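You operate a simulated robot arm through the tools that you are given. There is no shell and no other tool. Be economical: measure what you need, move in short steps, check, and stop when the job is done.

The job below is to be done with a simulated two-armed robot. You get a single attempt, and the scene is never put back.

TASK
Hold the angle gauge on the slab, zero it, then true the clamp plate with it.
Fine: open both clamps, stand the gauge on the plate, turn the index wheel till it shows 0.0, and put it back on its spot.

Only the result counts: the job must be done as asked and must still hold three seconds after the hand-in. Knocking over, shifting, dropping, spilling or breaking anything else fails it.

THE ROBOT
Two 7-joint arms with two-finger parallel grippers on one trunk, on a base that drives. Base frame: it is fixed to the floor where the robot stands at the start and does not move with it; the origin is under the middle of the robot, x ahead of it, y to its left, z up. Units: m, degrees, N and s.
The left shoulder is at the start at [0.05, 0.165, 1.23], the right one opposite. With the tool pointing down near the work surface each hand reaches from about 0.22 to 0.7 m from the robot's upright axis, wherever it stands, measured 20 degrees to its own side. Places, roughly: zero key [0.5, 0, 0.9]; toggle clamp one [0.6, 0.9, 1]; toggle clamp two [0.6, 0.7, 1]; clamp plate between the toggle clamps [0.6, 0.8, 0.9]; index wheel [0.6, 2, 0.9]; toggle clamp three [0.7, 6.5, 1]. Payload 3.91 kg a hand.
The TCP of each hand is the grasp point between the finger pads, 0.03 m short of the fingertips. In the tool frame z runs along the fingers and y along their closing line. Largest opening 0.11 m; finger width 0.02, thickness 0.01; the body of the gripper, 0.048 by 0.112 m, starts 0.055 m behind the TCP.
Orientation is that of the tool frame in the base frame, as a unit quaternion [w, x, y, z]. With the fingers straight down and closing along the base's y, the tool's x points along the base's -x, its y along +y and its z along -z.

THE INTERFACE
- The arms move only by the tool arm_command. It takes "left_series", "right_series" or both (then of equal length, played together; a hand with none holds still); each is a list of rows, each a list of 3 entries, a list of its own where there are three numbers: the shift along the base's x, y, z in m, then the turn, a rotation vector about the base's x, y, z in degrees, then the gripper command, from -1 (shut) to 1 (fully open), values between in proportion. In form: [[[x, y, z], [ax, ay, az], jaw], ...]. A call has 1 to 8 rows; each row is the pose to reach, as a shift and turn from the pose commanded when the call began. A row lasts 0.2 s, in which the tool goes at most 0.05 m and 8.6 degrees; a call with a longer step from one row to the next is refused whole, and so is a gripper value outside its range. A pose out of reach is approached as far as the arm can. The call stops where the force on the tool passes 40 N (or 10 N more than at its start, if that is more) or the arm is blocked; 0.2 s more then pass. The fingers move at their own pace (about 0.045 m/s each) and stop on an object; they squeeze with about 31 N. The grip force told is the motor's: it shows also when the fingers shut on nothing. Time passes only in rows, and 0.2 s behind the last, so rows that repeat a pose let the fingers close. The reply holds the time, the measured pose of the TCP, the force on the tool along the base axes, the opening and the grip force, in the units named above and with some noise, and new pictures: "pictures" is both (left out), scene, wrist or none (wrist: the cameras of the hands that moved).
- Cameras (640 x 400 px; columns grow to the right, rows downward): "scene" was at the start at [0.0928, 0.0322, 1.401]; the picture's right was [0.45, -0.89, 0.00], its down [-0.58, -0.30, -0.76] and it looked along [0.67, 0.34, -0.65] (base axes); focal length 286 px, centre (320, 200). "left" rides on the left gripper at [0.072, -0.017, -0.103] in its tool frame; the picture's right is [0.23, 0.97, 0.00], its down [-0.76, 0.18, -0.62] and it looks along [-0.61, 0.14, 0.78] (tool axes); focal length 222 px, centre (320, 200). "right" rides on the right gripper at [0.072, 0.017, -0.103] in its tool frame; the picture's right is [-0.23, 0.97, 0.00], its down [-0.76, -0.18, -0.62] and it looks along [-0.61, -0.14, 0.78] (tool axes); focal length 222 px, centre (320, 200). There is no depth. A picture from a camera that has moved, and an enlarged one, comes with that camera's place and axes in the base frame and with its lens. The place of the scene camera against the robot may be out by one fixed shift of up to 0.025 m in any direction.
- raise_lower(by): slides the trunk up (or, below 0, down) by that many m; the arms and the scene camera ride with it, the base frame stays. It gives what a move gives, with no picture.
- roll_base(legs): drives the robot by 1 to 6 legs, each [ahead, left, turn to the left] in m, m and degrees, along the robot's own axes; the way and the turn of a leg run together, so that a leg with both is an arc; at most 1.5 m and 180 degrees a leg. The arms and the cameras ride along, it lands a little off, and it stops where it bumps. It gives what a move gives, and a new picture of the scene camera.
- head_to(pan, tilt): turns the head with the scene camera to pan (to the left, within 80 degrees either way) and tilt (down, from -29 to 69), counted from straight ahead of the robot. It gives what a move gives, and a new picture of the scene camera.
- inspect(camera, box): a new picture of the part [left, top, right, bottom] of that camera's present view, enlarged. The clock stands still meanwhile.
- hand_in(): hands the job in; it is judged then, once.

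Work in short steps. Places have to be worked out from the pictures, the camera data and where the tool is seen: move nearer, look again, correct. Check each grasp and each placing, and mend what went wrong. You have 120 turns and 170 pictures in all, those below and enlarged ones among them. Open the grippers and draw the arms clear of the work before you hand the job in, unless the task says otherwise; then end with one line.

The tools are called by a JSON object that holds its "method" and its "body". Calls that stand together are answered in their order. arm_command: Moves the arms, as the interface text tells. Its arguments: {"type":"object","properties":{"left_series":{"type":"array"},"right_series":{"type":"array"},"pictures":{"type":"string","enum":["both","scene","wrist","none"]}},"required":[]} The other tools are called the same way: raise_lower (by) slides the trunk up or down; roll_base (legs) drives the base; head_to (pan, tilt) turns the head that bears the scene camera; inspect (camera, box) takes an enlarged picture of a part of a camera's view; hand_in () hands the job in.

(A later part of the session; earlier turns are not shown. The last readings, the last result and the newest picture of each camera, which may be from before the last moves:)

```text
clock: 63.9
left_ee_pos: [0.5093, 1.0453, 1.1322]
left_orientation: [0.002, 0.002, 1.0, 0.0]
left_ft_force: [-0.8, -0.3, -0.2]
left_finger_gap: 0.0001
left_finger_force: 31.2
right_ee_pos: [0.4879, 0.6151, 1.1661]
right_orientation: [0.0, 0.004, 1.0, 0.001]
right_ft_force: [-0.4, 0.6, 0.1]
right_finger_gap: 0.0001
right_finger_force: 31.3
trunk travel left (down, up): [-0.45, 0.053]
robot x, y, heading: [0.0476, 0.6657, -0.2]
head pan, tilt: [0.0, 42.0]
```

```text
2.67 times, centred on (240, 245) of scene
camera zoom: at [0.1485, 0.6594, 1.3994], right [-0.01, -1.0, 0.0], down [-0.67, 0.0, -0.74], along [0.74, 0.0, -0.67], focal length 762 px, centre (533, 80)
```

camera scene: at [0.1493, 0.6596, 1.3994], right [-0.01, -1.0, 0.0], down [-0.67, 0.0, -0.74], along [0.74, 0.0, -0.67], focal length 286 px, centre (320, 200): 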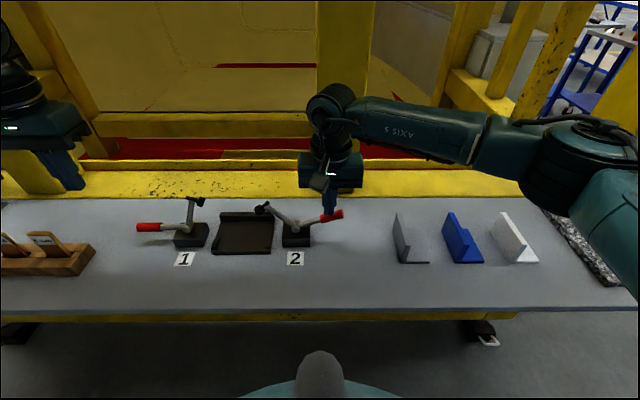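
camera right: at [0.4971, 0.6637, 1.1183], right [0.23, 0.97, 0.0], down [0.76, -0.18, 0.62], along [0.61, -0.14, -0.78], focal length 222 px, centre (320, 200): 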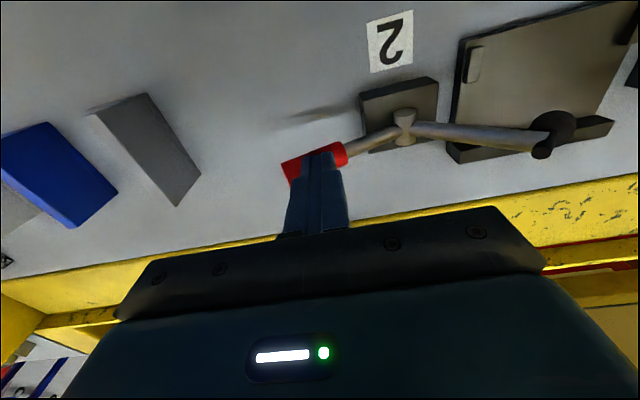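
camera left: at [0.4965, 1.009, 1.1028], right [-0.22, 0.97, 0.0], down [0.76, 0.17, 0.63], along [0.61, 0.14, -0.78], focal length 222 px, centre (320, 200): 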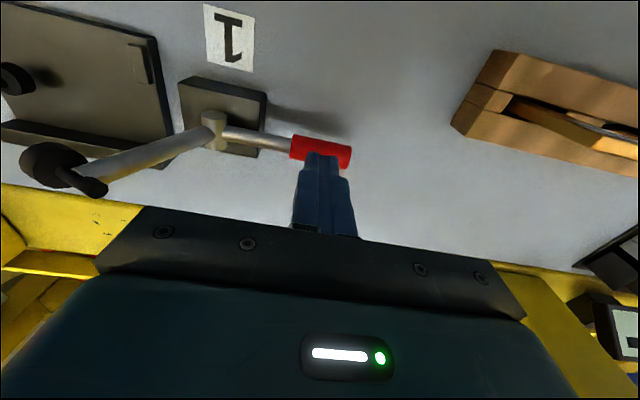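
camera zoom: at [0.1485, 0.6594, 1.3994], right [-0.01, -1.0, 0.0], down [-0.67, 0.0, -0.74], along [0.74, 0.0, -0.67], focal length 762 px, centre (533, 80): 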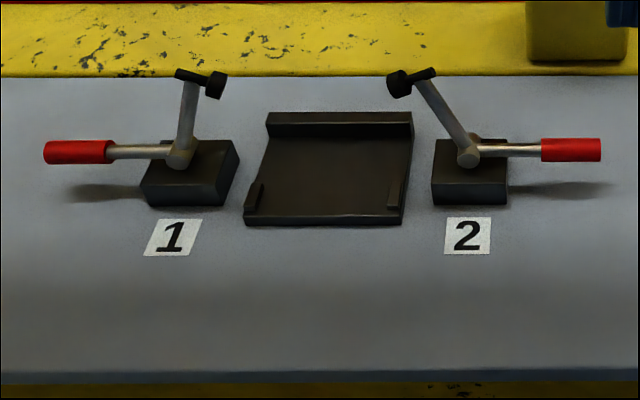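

Both clamps are open and stay so; the plate (y≈0.77–0.885, x≈0.51–0.59) is free. I raise both hands and drive back to fetch the gauge.

{"method": "arm_command", "body": {"left_series": [[[-0.03, 0.0, 0.03], [0, 0, 0], -1], [[-0.06, 0.0, 0.06], [0, 0, 0], -1], [[-0.09, 0, 0.09], [0, 0, 0], -1], [[-0.12, 0, 0.12], [0, 0, 0], -1], [[-0.15, 0, 0.13], [0, 0, 0], -1]], "right_series": [[[-0.03, 0.0, 0.03], [0, 0, 0], 1], [[-0.05, 0.03, 0.05], [0, 0, 0], 1], [[-0.06, 0.06, 0.07], [0, 0, 0], 1], [[-0.06, 0.09, 0.07], [0, 0, 0], 1], [[-0.06, 0.12, 0.07], [0, 0, 0], 1]], "pictures": "none"}}

{"method": "roll_base", "body": {"legs": [[-0.1, 0, 0], [0, -0.735, 0], [0.07, 0, 0]]}}

```text
clock: 65.1
left_ee_pos: [0.3565, 1.0452, 1.258]
left_orientation: [0.002, 0.003, 1.0, 0.0]
left_ft_force: [-0.7, 0.6, 0.1]
left_finger_gap: 0.0002
left_finger_force: 30.7
right_ee_pos: [0.4261, 0.7342, 1.236]
right_orientation: [0.002, 0.003, 1.0, -0.001]
right_ft_force: [0.3, 0.9, 0.3]
right_finger_gap: 0.1046
right_finger_force: 0.1
trunk travel left (down, up): [-0.45, 0.053]
robot x, y, heading: [0.0475, 0.669, -0.5]
head pan, tilt: [0.0, 42.0]
```

```text
clock: 70.5
left_ee_pos: [0.3255, 0.2947, 1.2582]
left_orientation: [0.0, 0.006, 1.0, 0.0]
left_ft_force: [0.0, -0.5, -0.4]
left_finger_gap: 0.0
left_finger_force: 30.5
right_ee_pos: [0.3934, -0.0151, 1.2346]
right_orientation: [0.001, 0.007, 1.0, 0.0]
right_ft_force: [0.2, -0.1, 0.1]
right_finger_gap: 0.1101
right_finger_force: 0.1
trunk travel left (down, up): [-0.45, 0.053]
robot x, y, heading: [0.0128, -0.0851, -1.2]
head pan, tilt: [0.0, 42.0]
camera scene: at [0.1134, -0.0876, 1.3993], right [-0.01, -1.0, 0.0], down [-0.67, 0.01, -0.74], along [0.74, -0.01, -0.67], focal length 286 px, centre (320, 200)
```

scene: 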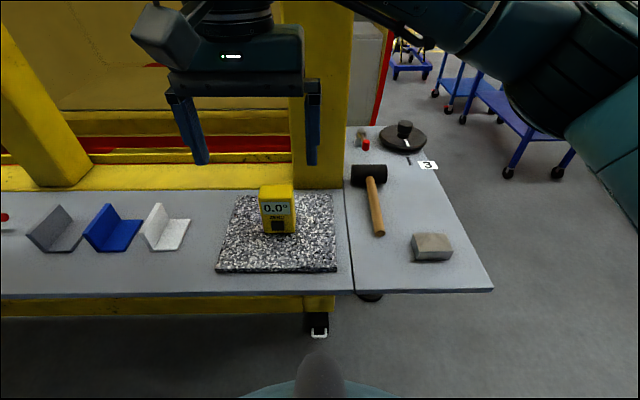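

Heading drifted by -1.2°; I square the base up first.

{"method": "roll_base", "body": {"legs": [[0, 0, 1.0]]}}

{"method": "arm_command", "body": {"right_series": [[[0.04, 0, -0.0], [0, 0, 0], 1], [[0.08, 0.003, 0], [0, 0, 0], 1], [[0.12, 0.005, -0.02], [0, 0, 0], 1], [[0.155, 0.007, -0.04], [0, 0, 0], 1], [[0.157, 0.007, -0.08], [0, 0, 0], 1], [[0.157, 0.007, -0.11], [0, 0, 0], 1]], "pictures": "both"}}

```text
clock: 71.3
left_ee_pos: [0.318, 0.3006, 1.2586]
left_orientation: [0.002, -0.003, 1.0, 0.0]
left_ft_force: [0.2, -0.4, -0.9]
left_finger_gap: 0.0003
left_finger_force: 30.8
right_ee_pos: [0.3899, -0.0087, 1.234]
right_orientation: [0.0, -0.001, 1.0, 0.001]
right_ft_force: [0.8, 0.7, -0.7]
right_finger_gap: 0.1102
right_finger_force: 0.0
trunk travel left (down, up): [-0.45, 0.053]
robot x, y, heading: [0.0118, -0.0794, 0.4]
head pan, tilt: [0.0, 42.0]
camera scene: at [0.1122, -0.0857, 1.3994], right [0.0, -1.0, 0.0], down [-0.67, 0.0, -0.74], along [0.74, 0.0, -0.67], focal length 286 px, centre (320, 200)
```

scene: 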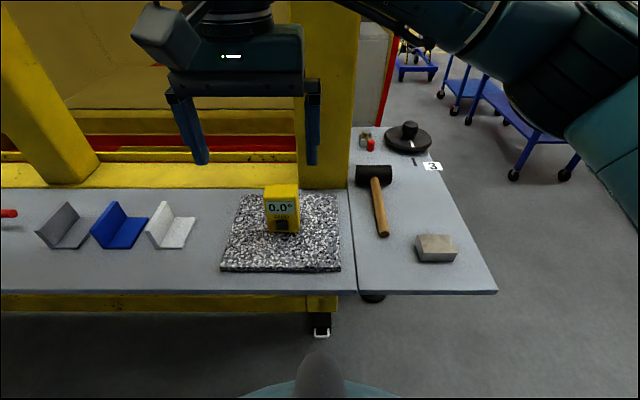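

```text
clock: 72.7
left_ee_pos: [0.3188, 0.2994, 1.2579]
left_orientation: [0.001, -0.003, 1.0, 0.0]
left_ft_force: [0.0, -0.1, 0.3]
left_finger_gap: 0.0
left_finger_force: 30.9
right_ee_pos: [0.548, -0.0014, 1.1267]
right_orientation: [0.001, -0.001, 1.0, 0.001]
right_ft_force: [0.6, -0.2, -0.3]
right_finger_gap: 0.1101
right_finger_force: 0.0
trunk travel left (down, up): [-0.45, 0.053]
robot x, y, heading: [0.0095, -0.0787, 0.2]
head pan, tilt: [0.0, 42.0]
camera scene: at [0.1125, -0.0855, 1.3994], right [0.0, -1.0, 0.0], down [-0.67, 0.0, -0.74], along [0.74, 0.0, -0.67], focal length 286 px, centre (320, 200)
camera right: at [0.4754, 0.0163, 1.2303], right [0.22, 0.97, 0.0], down [0.76, -0.18, 0.62], along [0.61, -0.14, -0.78], focal length 222 px, centre (320, 200)
```

scene: 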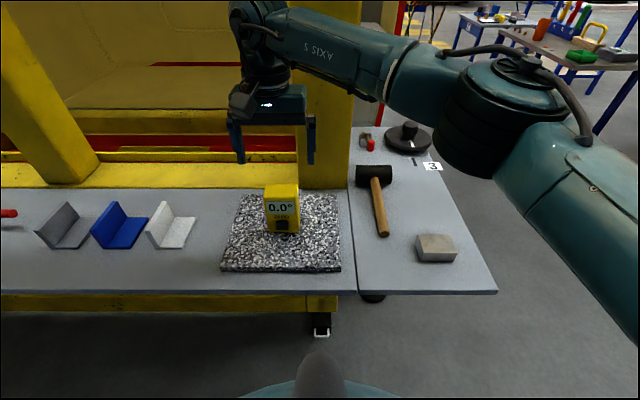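
right: 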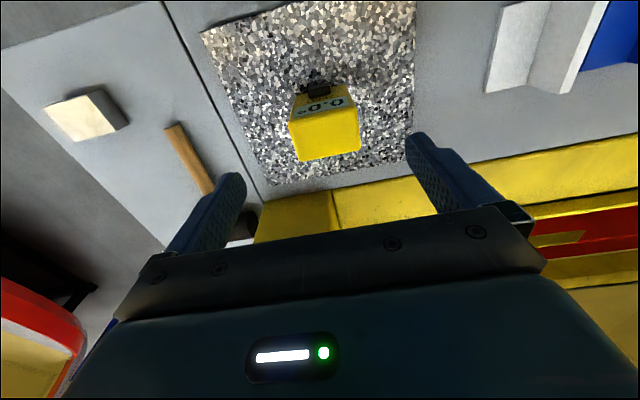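

Centred well. I lower, grip, and lift the gauge.

{"method": "arm_command", "body": {"right_series": [[[0.001, 0.001, -0.04], [0, 0, 0], 1], [[0.003, 0.002, -0.08], [0, 0, 0], 1], [[0.003, 0.002, -0.107], [0, 0, 0], 1], [[0.003, 0.002, -0.107], [0, 0, 0], -1], [[0.003, 0.002, -0.107], [0, 0, 0], -1], [[0.003, 0.002, -0.107], [0, 0, 0], -1]], "pictures": "none"}}

{"method": "inspect", "body": {"camera": "scene", "box": [200, 160, 360, 290]}}

{"method": "arm_command", "body": {"right_series": [[[0, 0, 0.02], [0, 0, 0], -1], [[0, 0, 0.06], [0, 0, 0], -1], [[0, 0, 0.1], [0, 0, 0], -1], [[0, 0, 0.14], [0, 0, 0], -1], [[-0.03, 0, 0.17], [0, 0, 0], -1], [[-0.07, 0, 0.19], [0, 0, 0], -1]], "pictures": "scene"}}

```text
clock: 74.1
left_ee_pos: [0.3185, 0.2996, 1.2577]
left_orientation: [0.001, -0.002, 1.0, 0.0]
left_ft_force: [0.5, -0.9, 0.5]
left_finger_gap: 0.0002
left_finger_force: 31.0
right_ee_pos: [0.5492, 0.0008, 1.0192]
right_orientation: [0.0, -0.002, 1.0, 0.001]
right_ft_force: [-0.6, 0.7, 0.2]
right_finger_gap: 0.0678
right_finger_force: 29.7
trunk travel left (down, up): [-0.45, 0.053]
robot x, y, heading: [0.0087, -0.0812, -0.0]
head pan, tilt: [0.0, 42.0]
```

```text
3.08 times, centred on (280, 225) of scene
camera zoom: at [0.1125, -0.0856, 1.3993], right [0.0, -1.0, 0.0], down [-0.67, 0.0, -0.74], along [0.74, 0.0, -0.67], focal length 879 px, centre (443, 123)
```

zoom: 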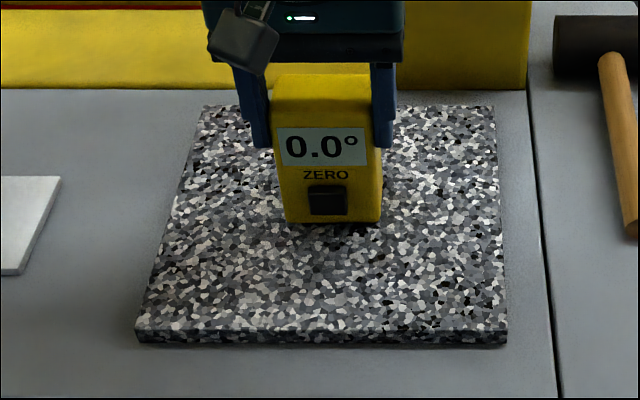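

```text
clock: 75.5
left_ee_pos: [0.319, 0.2992, 1.2579]
left_orientation: [0.002, -0.003, 1.0, 0.0]
left_ft_force: [-0.7, -0.3, -0.6]
left_finger_gap: 0.0001
left_finger_force: 31.2
right_ee_pos: [0.4791, -0.0011, 1.208]
right_orientation: [0.001, 0.0, 1.0, 0.001]
right_ft_force: [-0.2, 0.9, -2.3]
right_finger_gap: 0.0678
right_finger_force: 30.8
trunk travel left (down, up): [-0.45, 0.053]
robot x, y, heading: [0.0105, -0.0823, 0.2]
head pan, tilt: [0.0, 42.0]
camera scene: at [0.1119, -0.0858, 1.3994], right [0.0, -1.0, 0.0], down [-0.67, 0.0, -0.74], along [0.74, 0.0, -0.67], focal length 286 px, centre (320, 200)
```

scene: 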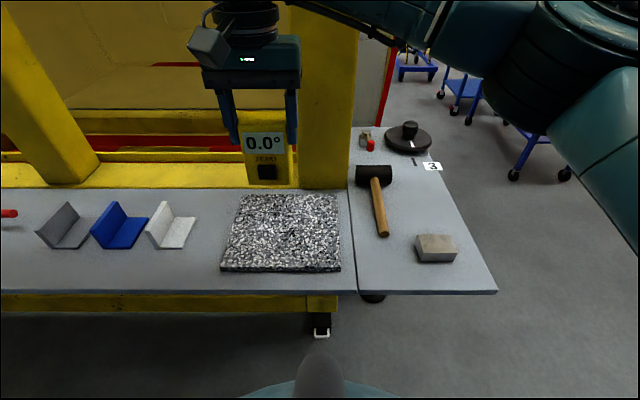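

Gauge held, reference TCP on its spot (0.550, 0.000, 1.0195). I drive left to the plate at this height (everything below clears).

{"method": "roll_base", "body": {"legs": [[-0.05, 0, 0], [0, 0.825, 0], [0.06, 0, 0]]}}

```text
clock: 81.0
left_ee_pos: [0.3283, 1.1195, 1.2582]
left_orientation: [0.001, -0.002, 1.0, 0.0]
left_ft_force: [0.3, 0.3, 0.6]
left_finger_gap: 0.0
left_finger_force: 31.2
right_ee_pos: [0.4902, 0.8179, 1.2073]
right_orientation: [0.001, -0.001, 1.0, 0.001]
right_ft_force: [0.7, 0.2, -1.9]
right_finger_gap: 0.0679
right_finger_force: 31.4
trunk travel left (down, up): [-0.45, 0.053]
robot x, y, heading: [0.0187, 0.7371, 0.2]
head pan, tilt: [0.0, 42.0]
camera scene: at [0.1221, 0.7336, 1.3992], right [0.0, -1.0, 0.0], down [-0.67, 0.0, -0.74], along [0.74, 0.0, -0.67], focal length 286 px, centre (320, 200)
```

scene: 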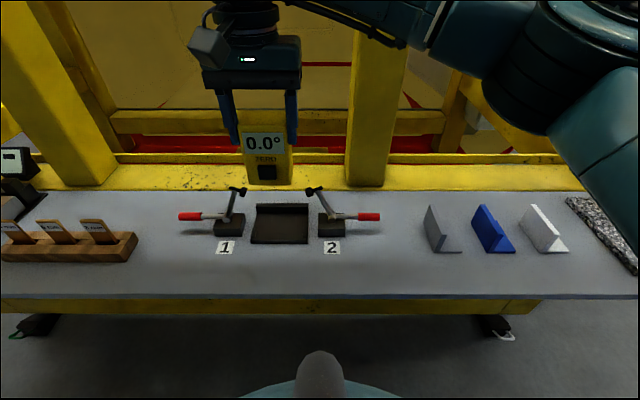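

{"method": "inspect", "body": {"camera": "scene", "box": [200, 170, 360, 270]}}

{"method": "inspect", "body": {"camera": "right", "box": [160, 0, 560, 250]}}

```text
4.00 times, centred on (280, 220) of scene
camera zoom: at [0.1221, 0.7336, 1.3992], right [0.0, -1.0, 0.0], down [-0.67, 0.0, -0.74], along [0.74, 0.0, -0.67], focal length 1142 px, centre (480, 120)
```

zoom: 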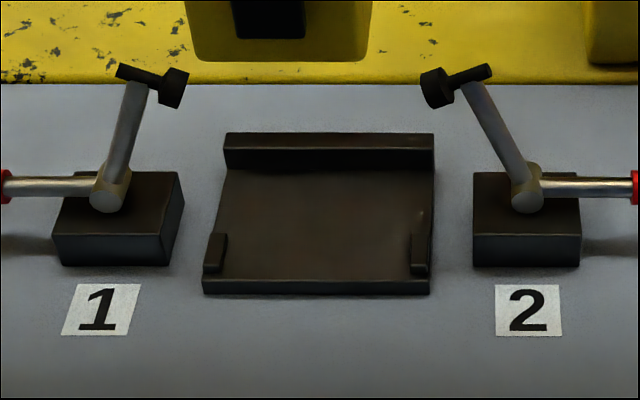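

```text
1.60 times, centred on (360, 125) of right
camera zoom: at [0.4175, 0.8364, 1.3105], right [0.22, 0.97, 0.0], down [0.76, -0.18, 0.62], along [0.61, -0.14, -0.78], focal length 355 px, centre (256, 320)
```

zoom: 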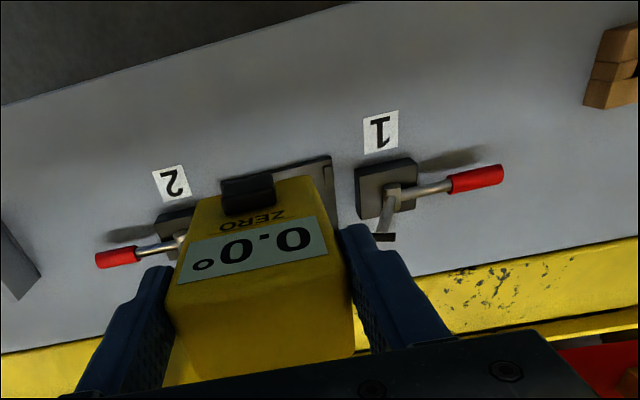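

Plate top is at z≈0.928, centre ≈(0.56, 0.828); raised clamp heads leave y 0.77–0.89 free. I move over it and descend to just above contact.

{"method": "arm_command", "body": {"right_series": [[[0.032, 0.005, -0.0], [0, 0, 0], -1], [[0.063, 0.01, -0.02], [0, 0, 0], -1], [[0.063, 0.01, -0.06], [0, 0, 0], -1], [[0.063, 0.01, -0.1], [0, 0, 0], -1], [[0.063, 0.01, -0.14], [0, 0, 0], -1]], "pictures": "wrist"}}

{"method": "inspect", "body": {"camera": "scene", "box": [200, 160, 360, 260]}}

```text
clock: 82.2
left_ee_pos: [0.3284, 1.1186, 1.259]
left_orientation: [0.001, -0.002, 1.0, 0.0]
left_ft_force: [-0.7, 0.2, -0.2]
left_finger_gap: 0.0001
left_finger_force: 31.1
right_ee_pos: [0.5528, 0.8291, 1.0667]
right_orientation: [0.001, -0.001, 1.0, 0.0]
right_ft_force: [0.6, 0.0, -2.0]
right_finger_gap: 0.0678
right_finger_force: 30.7
trunk travel left (down, up): [-0.45, 0.053]
robot x, y, heading: [0.0216, 0.7399, 0.2]
head pan, tilt: [0.0, 42.0]
camera right: at [0.4813, 0.8462, 1.1707], right [0.23, 0.97, 0.0], down [0.76, -0.18, 0.62], along [0.61, -0.14, -0.78], focal length 222 px, centre (320, 200)
```

right: 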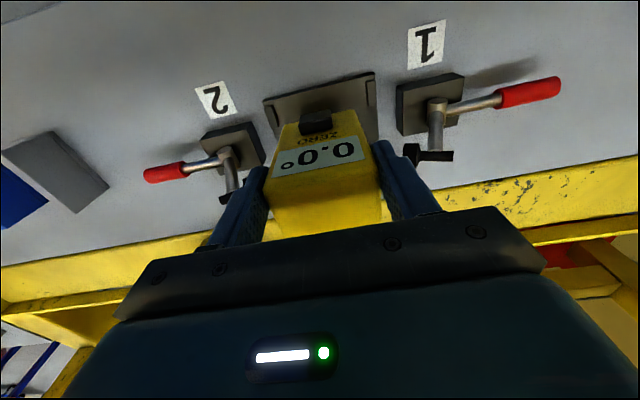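

```text
4.00 times, centred on (280, 210) of scene
camera zoom: at [0.1214, 0.7333, 1.3993], right [0.0, -1.0, 0.0], down [-0.67, 0.0, -0.74], along [0.74, 0.0, -0.67], focal length 1142 px, centre (480, 160)
```

zoom: 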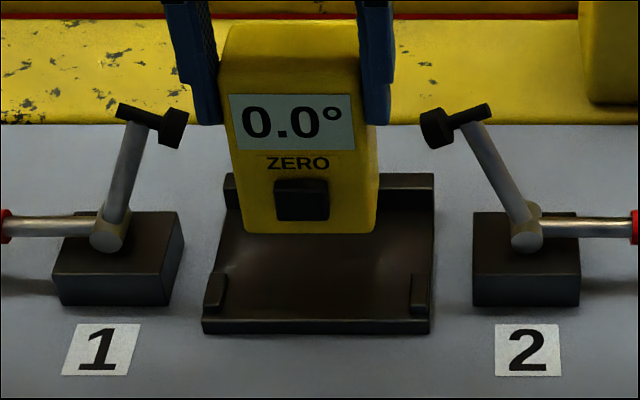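

Alignment good. I descend in shrinking steps, watching the vertical force for contact.

{"method": "arm_command", "body": {"right_series": [[[0, 0, -0.025], [0, 0, 0], -1], [[0, 0, -0.042], [0, 0, 0], -1], [[0, 0, -0.046], [0, 0, 0], -1], [[0, 0, -0.049], [0, 0, 0], -1]], "pictures": "none"}}

{"method": "inspect", "body": {"camera": "scene", "box": [200, 160, 360, 260]}}

```text
clock: 83.2
left_ee_pos: [0.3278, 1.1194, 1.2576]
left_orientation: [0.001, -0.002, 1.0, 0.001]
left_ft_force: [-0.4, 0.1, 0.5]
left_finger_gap: 0.0001
left_finger_force: 30.8
right_ee_pos: [0.5524, 0.8281, 1.0188]
right_orientation: [0.001, -0.001, 1.0, 0.001]
right_ft_force: [0.5, 0.0, -2.3]
right_finger_gap: 0.0676
right_finger_force: 30.9
trunk travel left (down, up): [-0.45, 0.053]
robot x, y, heading: [0.0165, 0.738, 0.1]
head pan, tilt: [0.0, 42.0]
```

```text
4.00 times, centred on (280, 210) of scene
camera zoom: at [0.121, 0.7336, 1.3993], right [0.0, -1.0, 0.0], down [-0.67, 0.0, -0.74], along [0.74, 0.0, -0.67], focal length 1142 px, centre (480, 160)
```

zoom: 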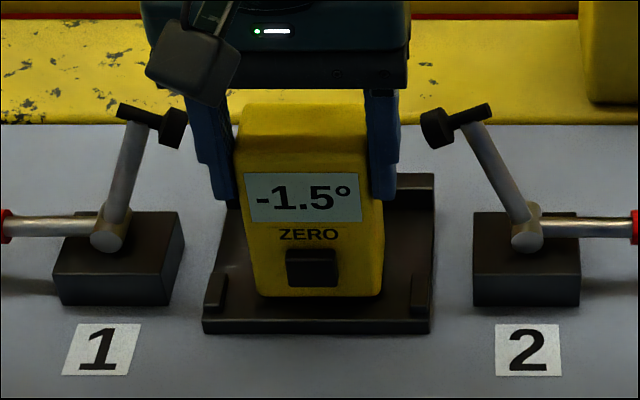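

It already senses the plate (-1.5°). No load taken yet, so I descend a bit more.

{"method": "arm_command", "body": {"right_series": [[[0, 0, -0.002], [0, 0, 0], -1], [[0, 0, -0.004], [0, 0, 0], -1], [[0, 0, -0.005], [0, 0, 0], -1]], "pictures": "none"}}

```text
clock: 84.0
left_ee_pos: [0.3273, 1.1203, 1.2588]
left_orientation: [0.003, -0.001, 1.0, 0.0]
left_ft_force: [-0.1, -0.2, -0.5]
left_finger_gap: 0.0
left_finger_force: 31.5
right_ee_pos: [0.5505, 0.8287, 1.0142]
right_orientation: [0.002, -0.002, 1.0, 0.001]
right_ft_force: [0.5, -1.0, 6.1]
right_finger_gap: 0.0675
right_finger_force: 31.4
trunk travel left (down, up): [-0.45, 0.053]
robot x, y, heading: [0.0168, 0.7414, -0.0]
head pan, tilt: [0.0, 42.0]
```

Contact (≈8 N). I open just enough (gap ≈0.085) and go straight up.

{"method": "arm_command", "body": {"right_series": [[[0, 0, 0.001], [0, 0, 0], -1], [[0, 0, 0.001], [0, 0, 0], 0.53], [[0, 0, 0.001], [0, 0, 0], 0.53], [[0, 0, 0.001], [0, 0, 0], 0.53], [[0, 0, 0.04], [0, 0, 0], 0.53], [[0, 0, 0.085], [0, 0, 0], 0.53], [[0, 0, 0.13], [0, 0, 0], 0.53]], "pictures": "none"}}

{"method": "inspect", "body": {"camera": "scene", "box": [200, 160, 360, 260]}}

```text
clock: 85.6
left_ee_pos: [0.3263, 1.1188, 1.2589]
left_orientation: [0.003, -0.002, 1.0, 0.0]
left_ft_force: [-0.1, 0.3, -0.1]
left_finger_gap: 0.0
left_finger_force: 31.2
right_ee_pos: [0.549, 0.8286, 1.1439]
right_orientation: [0.0, 0.0, 1.0, 0.001]
right_ft_force: [0.3, 0.7, 0.7]
right_finger_gap: 0.0841
right_finger_force: 0.0
trunk travel left (down, up): [-0.45, 0.053]
robot x, y, heading: [0.0199, 0.7409, 0.0]
head pan, tilt: [0.0, 42.0]
```

```text
4.00 times, centred on (280, 210) of scene
camera zoom: at [0.1202, 0.7336, 1.3994], right [0.0, -1.0, 0.0], down [-0.67, 0.0, -0.74], along [0.74, 0.0, -0.67], focal length 1142 px, centre (480, 160)
```

zoom: 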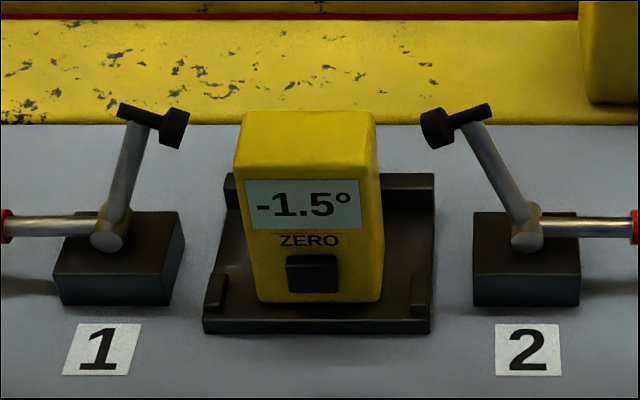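

The gauge stands on the plate reading -1.5°. Now to the index wheel: I retract the right hand and drive left.

{"method": "arm_command", "body": {"right_series": [[[-0.03, 0, 0.03], [0, 0, 0], 0.53], [[-0.06, 0, 0.06], [0, 0, 0], 0], [[-0.1, 0, 0.08], [0, 0, 0], -1], [[-0.14, -0.02, 0.1], [0, 0, 0], -1], [[-0.17, -0.05, 0.11], [0, 0, 0], -1]], "pictures": "none"}}

{"method": "roll_base", "body": {"legs": [[-0.12, 0, 0], [0, 0.8, 0]]}}

{"method": "head_to", "body": {"pan": 25, "tilt": 42}}

```text
clock: 86.8
left_ee_pos: [0.3268, 1.1175, 1.2586]
left_orientation: [0.002, -0.002, 1.0, 0.0]
left_ft_force: [0.0, -0.2, 0.4]
left_finger_gap: 0.0
left_finger_force: 31.4
right_ee_pos: [0.3817, 0.7749, 1.2554]
right_orientation: [0.002, -0.001, 1.0, 0.001]
right_ft_force: [-0.2, -0.1, 0.7]
right_finger_gap: 0.0
right_finger_force: 2.8
trunk travel left (down, up): [-0.45, 0.053]
robot x, y, heading: [0.0219, 0.7387, 0.4]
head pan, tilt: [0.0, 42.0]
```

```text
clock: 91.9
left_ee_pos: [0.2047, 1.9177, 1.2587]
left_orientation: [0.001, -0.001, 1.0, 0.0]
left_ft_force: [0.7, 0.2, 0.5]
left_finger_gap: 0.0
left_finger_force: 31.2
right_ee_pos: [0.2611, 1.5758, 1.2549]
right_orientation: [0.001, 0.001, 1.0, 0.001]
right_ft_force: [0.3, 0.9, 0.1]
right_finger_gap: 0.0004
right_finger_force: 30.8
trunk travel left (down, up): [-0.45, 0.053]
robot x, y, heading: [-0.1046, 1.5367, -0.1]
head pan, tilt: [0.0, 42.0]
camera scene: at [-0.0014, 1.5341, 1.3994], right [0.0, -1.0, 0.0], down [-0.67, 0.0, -0.74], along [0.74, 0.0, -0.67], focal length 286 px, centre (320, 200)
```

scene: 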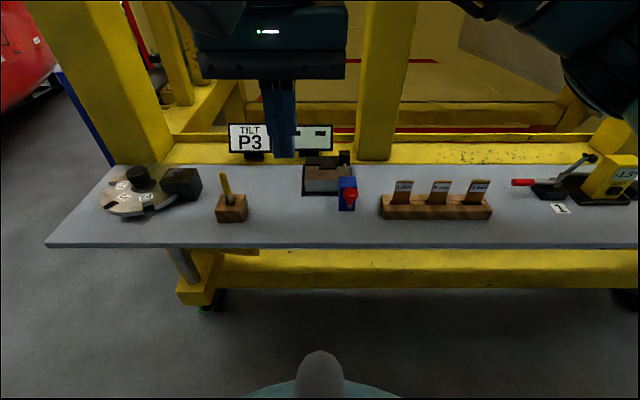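

```text
clock: 92.8
left_ee_pos: [0.2063, 1.9178, 1.2585]
left_orientation: [0.002, -0.001, 1.0, -0.001]
left_ft_force: [0.3, -0.3, -0.5]
left_finger_gap: 0.0
left_finger_force: 31.5
right_ee_pos: [0.2606, 1.576, 1.2557]
right_orientation: [0.001, 0.0, 1.0, 0.001]
right_ft_force: [-0.6, 0.0, -0.6]
right_finger_gap: 0.0
right_finger_force: 30.7
trunk travel left (down, up): [-0.45, 0.053]
robot x, y, heading: [-0.1013, 1.5402, 0.0]
head pan, tilt: [25.0, 42.0]
camera scene: at [-0.0092, 1.5691, 1.3994], right [0.42, -0.91, 0.0], down [-0.61, -0.28, -0.74], along [0.67, 0.31, -0.67], focal length 286 px, centre (320, 200)
```

scene: 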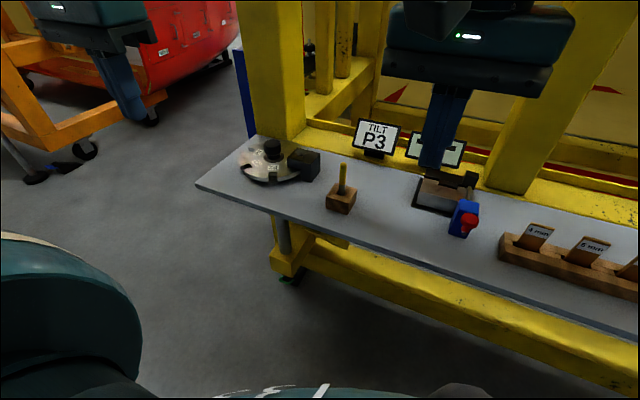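

I inspect the wheel and the signs in detail.

{"method": "inspect", "body": {"camera": "scene", "box": [220, 110, 380, 210]}}

{"method": "inspect", "body": {"camera": "scene", "box": [340, 100, 500, 200]}}

```text
4.00 times, centred on (300, 160) of scene
camera zoom: at [-0.0092, 1.5691, 1.3994], right [0.42, -0.91, 0.0], down [-0.61, -0.28, -0.74], along [0.67, 0.31, -0.67], focal length 1142 px, centre (400, 360)
```

zoom: 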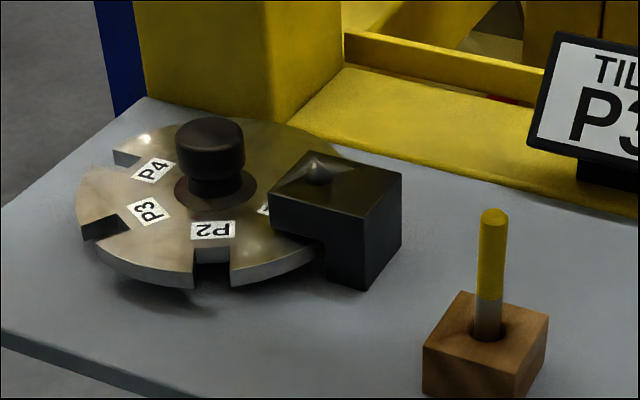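

```text
4.00 times, centred on (420, 150) of scene
camera zoom: at [-0.0092, 1.5691, 1.3994], right [0.42, -0.91, 0.0], down [-0.61, -0.28, -0.74], along [0.67, 0.31, -0.67], focal length 1142 px, centre (-80, 400)
```

zoom: 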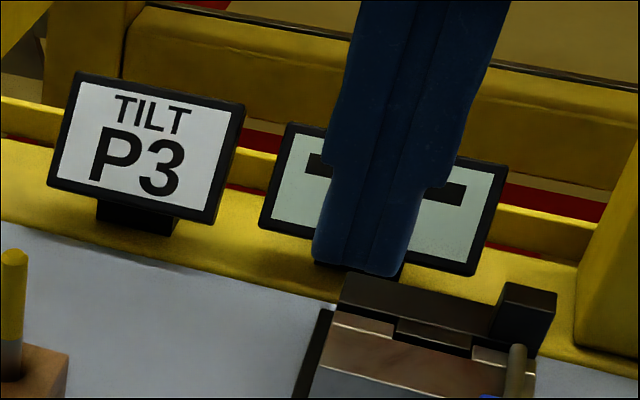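

The wheel is a notched index disc (P1…P4 labels) with a centre knob at about (0.557, 1.98), top z≈0.99; currently P1 sits at the block. I drive to put it in the left hand's comfortable reach.

{"method": "roll_base", "body": {"legs": [[0, 0.14, 0], [0.13, 0, 0]]}}

{"method": "arm_command", "body": {"left_series": [[[0.04, -0.01, -0.01], [0, 0, 0], 0.2], [[0.08, -0.02, -0.02], [0, 0, 0], 0.6], [[0.12, -0.03, -0.04], [0, 0, 0], 0.6], [[0.15, -0.05, -0.06], [0, 0, 0], 0.6], [[0.17, -0.06, -0.09], [0, 0, 0], 0.6]], "pictures": "wrist"}}

```text
clock: 95.0
left_ee_pos: [0.3367, 2.0579, 1.2585]
left_orientation: [0.001, 0.001, 1.0, 0.001]
left_ft_force: [0.0, 0.7, 0.6]
left_finger_gap: 0.0001
left_finger_force: 31.6
right_ee_pos: [0.3901, 1.7153, 1.2557]
right_orientation: [0.002, 0.001, 1.0, 0.001]
right_ft_force: [0.0, -0.1, 0.0]
right_finger_gap: 0.0001
right_finger_force: 31.1
trunk travel left (down, up): [-0.45, 0.053]
robot x, y, heading: [0.0288, 1.6804, -0.4]
head pan, tilt: [25.0, 42.0]
camera scene: at [0.1198, 1.7091, 1.3993], right [0.42, -0.91, 0.0], down [-0.61, -0.28, -0.74], along [0.67, 0.31, -0.67], focal length 286 px, centre (320, 200)
```

scene: 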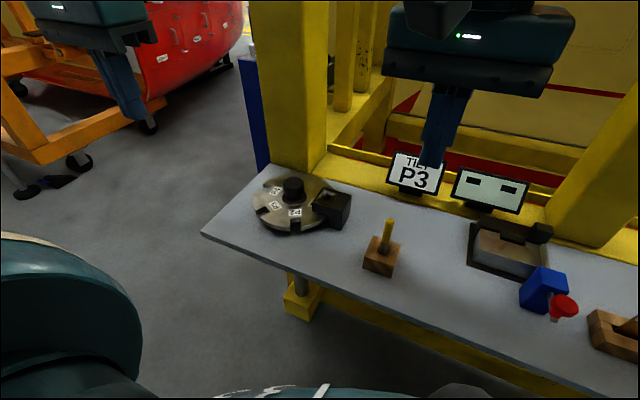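

```text
clock: 96.2
left_ee_pos: [0.5059, 1.9966, 1.1675]
left_orientation: [0.0, 0.002, 1.0, 0.0]
left_ft_force: [0.7, 0.3, -0.6]
left_finger_gap: 0.0881
left_finger_force: 0.1
right_ee_pos: [0.3904, 1.7141, 1.2546]
right_orientation: [0.001, 0.002, 1.0, 0.002]
right_ft_force: [-0.1, -0.5, 0.1]
right_finger_gap: 0.0
right_finger_force: 30.5
trunk travel left (down, up): [-0.45, 0.053]
robot x, y, heading: [0.0279, 1.6798, -0.0]
head pan, tilt: [25.0, 42.0]
camera left: at [0.4339, 1.9813, 1.2694], right [-0.23, 0.97, 0.0], down [0.76, 0.18, 0.62], along [0.61, 0.14, -0.78], focal length 222 px, centre (320, 200)
```

left: 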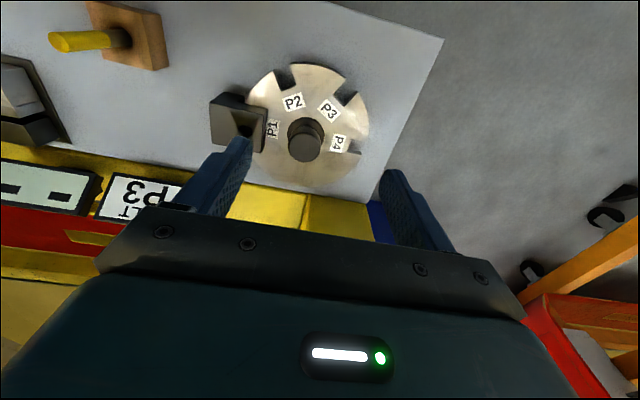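

Knob at ≈(0.555, 1.988). I move over it with a partial opening and pre-turn the hand -35° so there's room to rotate.

{"method": "arm_command", "body": {"left_series": [[[0.025, -0.004, 0], [0, 0, -7], 0.25], [[0.049, -0.008, 0], [0, 0, -14], 0.25], [[0.049, -0.008, 0], [0, 0, -21], 0.25], [[0.049, -0.008, 0], [0, 0, -28], 0.25], [[0.049, -0.008, -0.03], [0, 0, -35], 0.25], [[0.049, -0.008, -0.07], [0, 0, -35], 0.25], [[0.049, -0.008, -0.1], [0, 0, -35], 0.25]], "pictures": "both"}}

```text
clock: 97.8
left_ee_pos: [0.5533, 1.9889, 1.0708]
left_orientation: [0.001, 0.302, 0.953, -0.001]
left_ft_force: [-0.6, 0.8, -0.1]
left_finger_gap: 0.0689
left_finger_force: 0.1
right_ee_pos: [0.3885, 1.7149, 1.2549]
right_orientation: [0.001, 0.002, 1.0, 0.001]
right_ft_force: [0.2, -0.1, -1.1]
right_finger_gap: 0.0
right_finger_force: 31.0
trunk travel left (down, up): [-0.45, 0.053]
robot x, y, heading: [0.0265, 1.6813, -0.2]
head pan, tilt: [25.0, 42.0]
camera scene: at [0.1191, 1.7093, 1.3993], right [0.42, -0.91, 0.0], down [-0.61, -0.28, -0.74], along [0.67, 0.31, -0.67], focal length 286 px, centre (320, 200)
camera left: at [0.4844, 2.0186, 1.1715], right [0.38, 0.93, 0.0], down [0.72, -0.29, 0.63], along [0.58, -0.24, -0.78], focal length 222 px, centre (320, 200)
```

scene: 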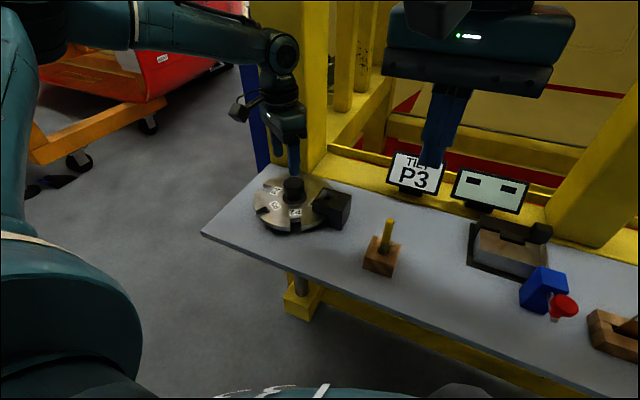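
left: 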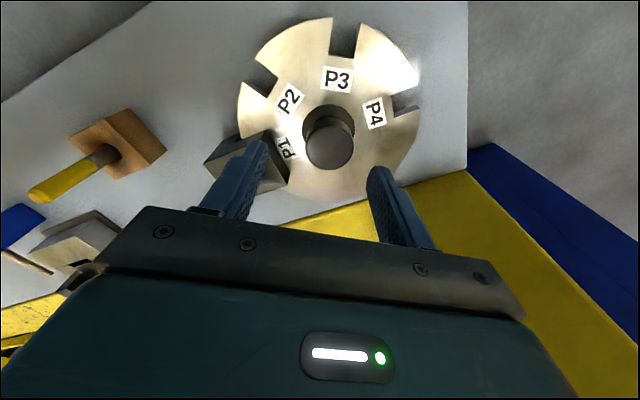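

Refined: knob centre ≈(0.568, 1.990). I correct +1.4 cm in x and descend onto it.

{"method": "arm_command", "body": {"left_series": [[[0.014, 0.001, -0.0], [0, 0, 0], 0.25], [[0.014, 0.001, -0.04], [0, 0, 0], 0.25], [[0.014, 0.001, -0.065], [0, 0, 0], 0.25]], "pictures": "both"}}

{"method": "inspect", "body": {"camera": "scene", "box": [230, 130, 358, 250]}}

```text
clock: 98.6
left_ee_pos: [0.5698, 1.9912, 1.0049]
left_orientation: [0.001, 0.302, 0.953, 0.0]
left_ft_force: [-0.8, 0.0, -0.7]
left_finger_gap: 0.0689
left_finger_force: 0.2
right_ee_pos: [0.3879, 1.7155, 1.2559]
right_orientation: [0.001, 0.002, 1.0, 0.001]
right_ft_force: [0.1, 0.1, -0.7]
right_finger_gap: 0.0
right_finger_force: 30.7
trunk travel left (down, up): [-0.45, 0.053]
robot x, y, heading: [0.0264, 1.6786, -0.1]
head pan, tilt: [25.0, 42.0]
camera scene: at [0.119, 1.7091, 1.3994], right [0.42, -0.91, 0.0], down [-0.61, -0.28, -0.74], along [0.67, 0.31, -0.67], focal length 286 px, centre (320, 200)
camera left: at [0.4998, 2.02, 1.1069], right [0.37, 0.93, 0.0], down [0.72, -0.29, 0.63], along [0.58, -0.23, -0.78], focal length 222 px, centre (320, 200)
```

scene: 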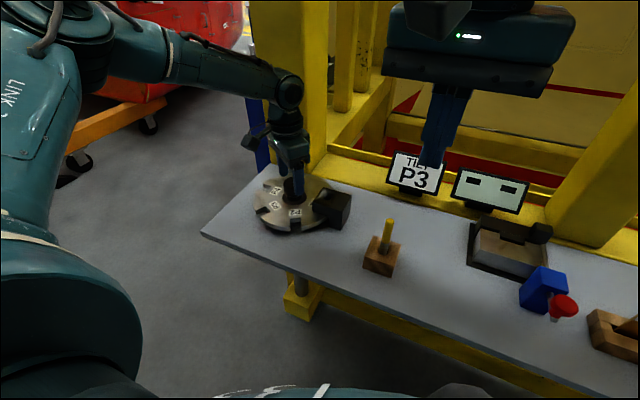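
left: 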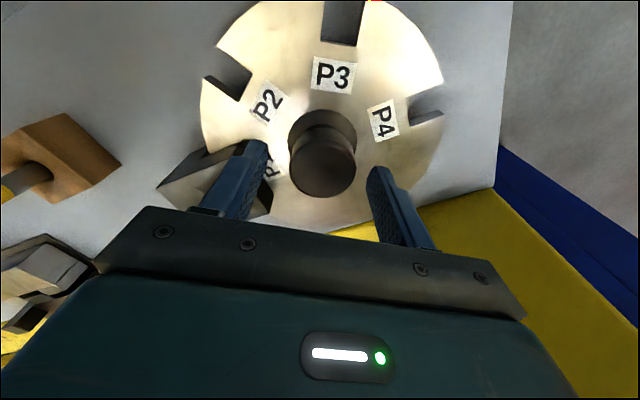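

```text
3.33 times, centred on (294, 190) of scene
camera zoom: at [0.119, 1.7091, 1.3994], right [0.42, -0.91, 0.0], down [-0.61, -0.28, -0.74], along [0.67, 0.31, -0.67], focal length 952 px, centre (407, 233)
```

zoom: 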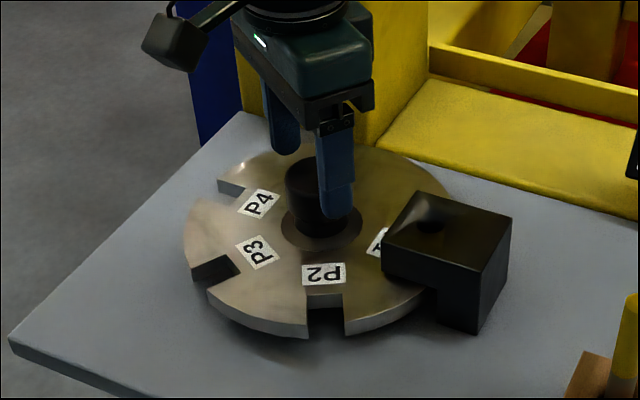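

Fingers straddle the knob. I go down 2 cm more and close.

{"method": "arm_command", "body": {"left_series": [[[0.001, 0, -0.018], [0, 0, 0], 0.25], [[0.001, 0, -0.018], [0, 0, 0], -1], [[0.001, 0, -0.018], [0, 0, 0], -1], [[0.001, 0, -0.018], [0, 0, 0], -1]], "pictures": "wrist"}}

```text
clock: 99.6
left_ee_pos: [0.5726, 1.9927, 0.9867]
left_orientation: [0.004, 0.301, 0.954, 0.0]
left_ft_force: [10.1, 10.9, 0.4]
left_finger_gap: 0.047
left_finger_force: 44.7
right_ee_pos: [0.389, 1.7165, 1.2542]
right_orientation: [0.001, 0.002, 1.0, 0.002]
right_ft_force: [-0.4, -0.3, -0.1]
right_finger_gap: 0.0001
right_finger_force: 31.1
trunk travel left (down, up): [-0.45, 0.053]
robot x, y, heading: [0.0256, 1.6778, -0.1]
head pan, tilt: [25.0, 42.0]
camera left: at [0.5022, 2.0222, 1.0884], right [0.37, 0.93, 0.0], down [0.72, -0.29, 0.63], along [0.58, -0.23, -0.78], focal length 222 px, centre (320, 200)
```

left: 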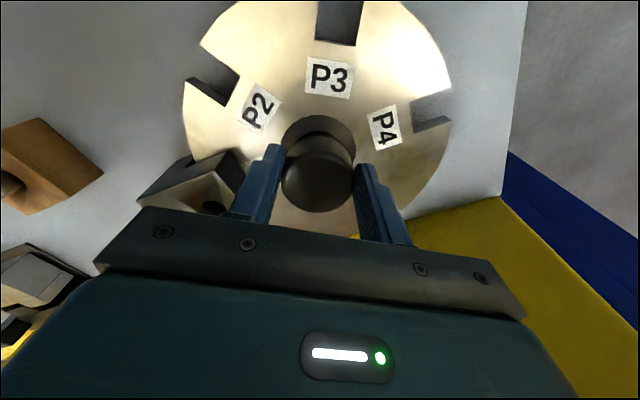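

Firm grip (slight lateral load; I recentre 3 mm). I turn the wheel +25° counter-clockwise as a first trial.

{"method": "arm_command", "body": {"left_series": [[[0.0018, 0.0025, 0], [0, 0, 0], -1], [[0.0018, 0.0025, 0], [0, 0, 8.4], -1], [[0.0018, 0.0025, 0], [0, 0, 16.8], -1], [[0.0018, 0.0025, 0], [0, 0, 25], -1]], "pictures": "wrist"}}

{"method": "head_to", "body": {"pan": -50, "tilt": 28}}

```text
clock: 100.6
left_ee_pos: [0.5709, 1.9903, 0.9854]
left_orientation: [0.001, 0.088, 0.996, -0.001]
left_ft_force: [3.8, -1.8, 7.6]
left_finger_gap: 0.0469
left_finger_force: 44.7
right_ee_pos: [0.389, 1.7144, 1.2556]
right_orientation: [0.001, 0.002, 1.0, 0.001]
right_ft_force: [0.3, 0.0, 0.1]
right_finger_gap: 0.0
right_finger_force: 31.1
trunk travel left (down, up): [-0.45, 0.053]
robot x, y, heading: [0.028, 1.6805, 0.2]
head pan, tilt: [25.0, 42.0]
camera left: at [0.4961, 1.9882, 1.0886], right [-0.05, 1.0, 0.0], down [0.78, 0.04, 0.63], along [0.62, 0.03, -0.78], focal length 222 px, centre (320, 200)
```

left: 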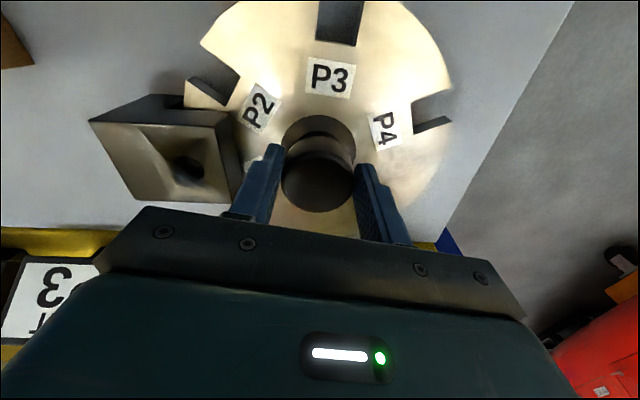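

```text
clock: 102.1
left_ee_pos: [0.5718, 1.9907, 0.9863]
left_orientation: [0.001, 0.089, 0.996, -0.001]
left_ft_force: [2.3, -11.3, 8.3]
left_finger_gap: 0.0469
left_finger_force: 44.8
right_ee_pos: [0.3886, 1.7136, 1.2558]
right_orientation: [0.002, 0.002, 1.0, 0.002]
right_ft_force: [-0.6, 0.3, -0.4]
right_finger_gap: 0.0
right_finger_force: 31.0
trunk travel left (down, up): [-0.45, 0.053]
robot x, y, heading: [0.0231, 1.6792, -0.4]
head pan, tilt: [-50.0, 28.0]
camera scene: at [0.1008, 1.602, 1.4207], right [-0.77, -0.64, 0.0], down [-0.3, 0.36, -0.88], along [0.57, -0.68, -0.47], focal length 286 px, centre (320, 200)
```

scene: 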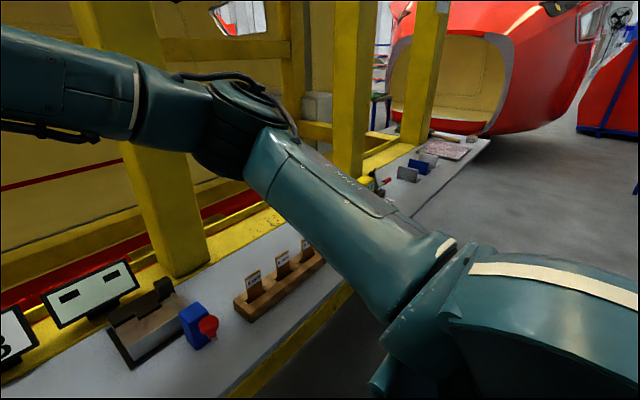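

The wheel follows (25°). The gauge seems to peek over the right arm near (365,182); I zoom there.

{"method": "inspect", "body": {"camera": "scene", "box": [340, 160, 420, 210]}}

```text
8.00 times, centred on (380, 185) of scene
camera zoom: at [0.1008, 1.602, 1.4207], right [-0.77, -0.64, 0.0], down [-0.3, 0.36, -0.88], along [0.57, -0.68, -0.47], focal length 2285 px, centre (-160, 320)
```

zoom: 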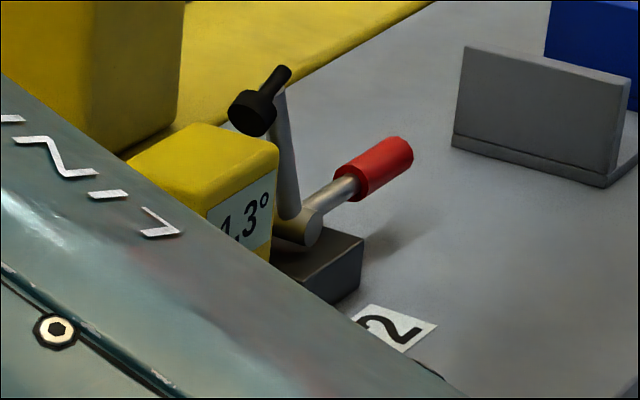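

The reading is partly hidden. I lower the right hand ~12 cm to drop that arm out of the sight line.

{"method": "arm_command", "body": {"right_series": [[[-0.02, 0, -0.04], [0, 0, 0], -1], [[-0.04, 0, -0.08], [0, 0, 0], -1], [[-0.06, 0, -0.12], [0, 0, 0], -1]], "pictures": "scene"}}

{"method": "inspect", "body": {"camera": "scene", "box": [340, 160, 420, 210]}}

```text
clock: 102.9
left_ee_pos: [0.5715, 1.9909, 0.9867]
left_orientation: [0.002, 0.089, 0.996, -0.001]
left_ft_force: [1.5, -14.3, 4.9]
left_finger_gap: 0.0469
left_finger_force: 45.2
right_ee_pos: [0.327, 1.7126, 1.1358]
right_orientation: [0.001, 0.002, 1.0, 0.003]
right_ft_force: [0.0, 0.6, 1.1]
right_finger_gap: 0.0
right_finger_force: 31.2
trunk travel left (down, up): [-0.45, 0.053]
robot x, y, heading: [0.0266, 1.6841, 0.1]
head pan, tilt: [-50.0, 28.0]
camera scene: at [0.1008, 1.6017, 1.4207], right [-0.77, -0.64, 0.0], down [-0.3, 0.36, -0.88], along [0.57, -0.68, -0.47], focal length 286 px, centre (320, 200)
```

scene: 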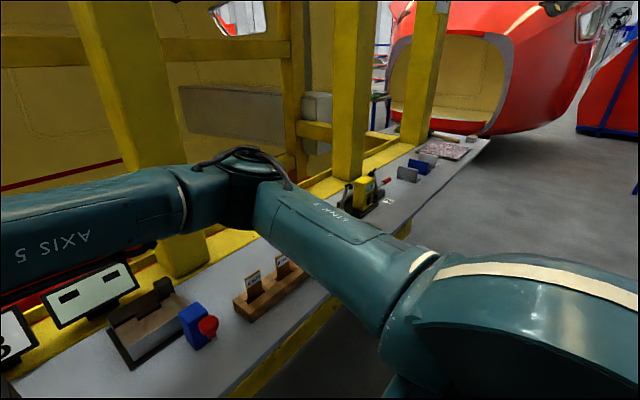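

```text
8.00 times, centred on (380, 185) of scene
camera zoom: at [0.1008, 1.6017, 1.4207], right [-0.77, -0.64, 0.0], down [-0.3, 0.36, -0.88], along [0.57, -0.68, -0.47], focal length 2285 px, centre (-160, 320)
```

zoom: 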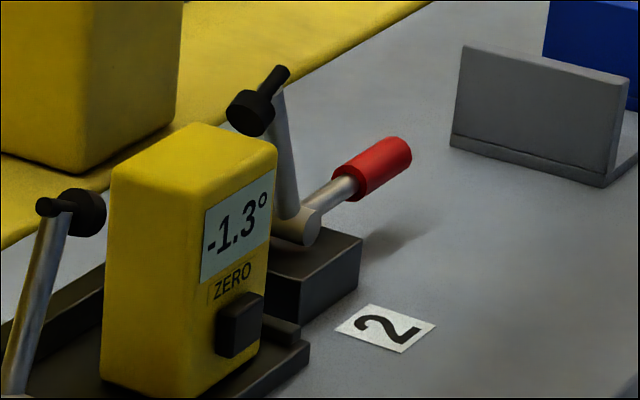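

Reading moved to -1.3° for +25°, so the direction is right and ~150° more is needed. I recentre and continue turning +67°.

{"method": "arm_command", "body": {"left_series": [[[0, -0.0025, 0], [0, 0, 8.4], -1], [[0, -0.0025, 0], [0, 0, 16.8], -1], [[0, -0.0025, 0], [0, 0, 25.2], -1], [[0, -0.0025, 0], [0, 0, 33.6], -1], [[0, -0.0025, 0], [0, 0, 42], -1], [[0, -0.0025, 0], [0, 0, 50.4], -1], [[0, -0.0025, 0], [0, 0, 58.8], -1], [[0, -0.0025, 0], [0, 0, 67], -1]], "pictures": "wrist"}}

{"method": "inspect", "body": {"camera": "scene", "box": [340, 160, 420, 210]}}

```text
clock: 104.7
left_ee_pos: [0.5739, 1.9843, 0.9864]
left_orientation: [0.001, -0.475, 0.88, -0.001]
left_ft_force: [12.9, -31.8, -6.3]
left_finger_gap: 0.047
left_finger_force: 45.4
right_ee_pos: [0.3292, 1.7105, 1.1348]
right_orientation: [0.0, 0.001, 1.0, 0.002]
right_ft_force: [-0.6, 0.7, -0.3]
right_finger_gap: 0.0001
right_finger_force: 31.0
trunk travel left (down, up): [-0.45, 0.053]
robot x, y, heading: [0.0273, 1.6826, -0.5]
head pan, tilt: [-50.0, 28.0]
camera left: at [0.5474, 1.9157, 1.0887], right [-0.94, 0.34, -0.01], down [0.27, 0.74, 0.62], along [0.22, 0.58, -0.78], focal length 222 px, centre (320, 200)
```

left: 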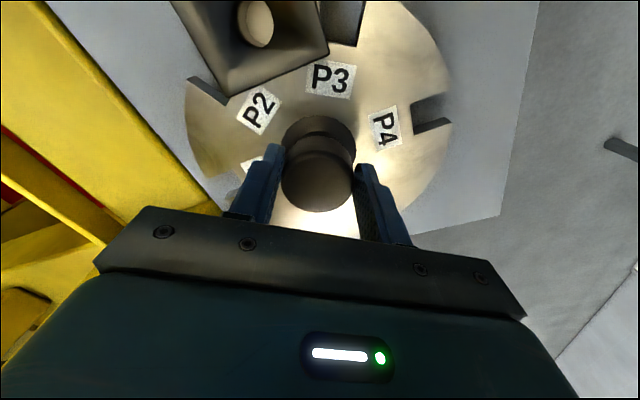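

```text
8.00 times, centred on (380, 185) of scene
camera zoom: at [0.1035, 1.5999, 1.4203], right [-0.77, -0.64, 0.0], down [-0.3, 0.36, -0.88], along [0.56, -0.68, -0.47], focal length 2285 px, centre (-160, 320)
```

zoom: 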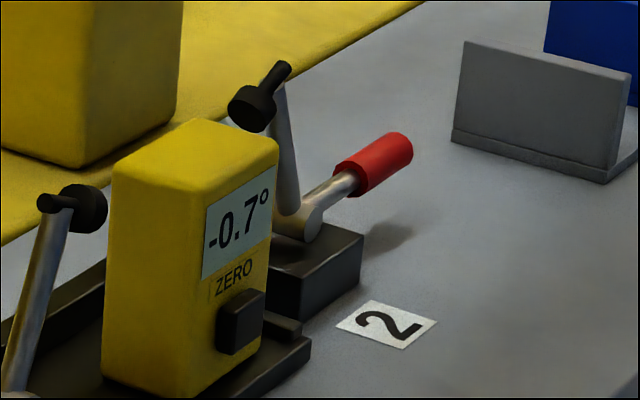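

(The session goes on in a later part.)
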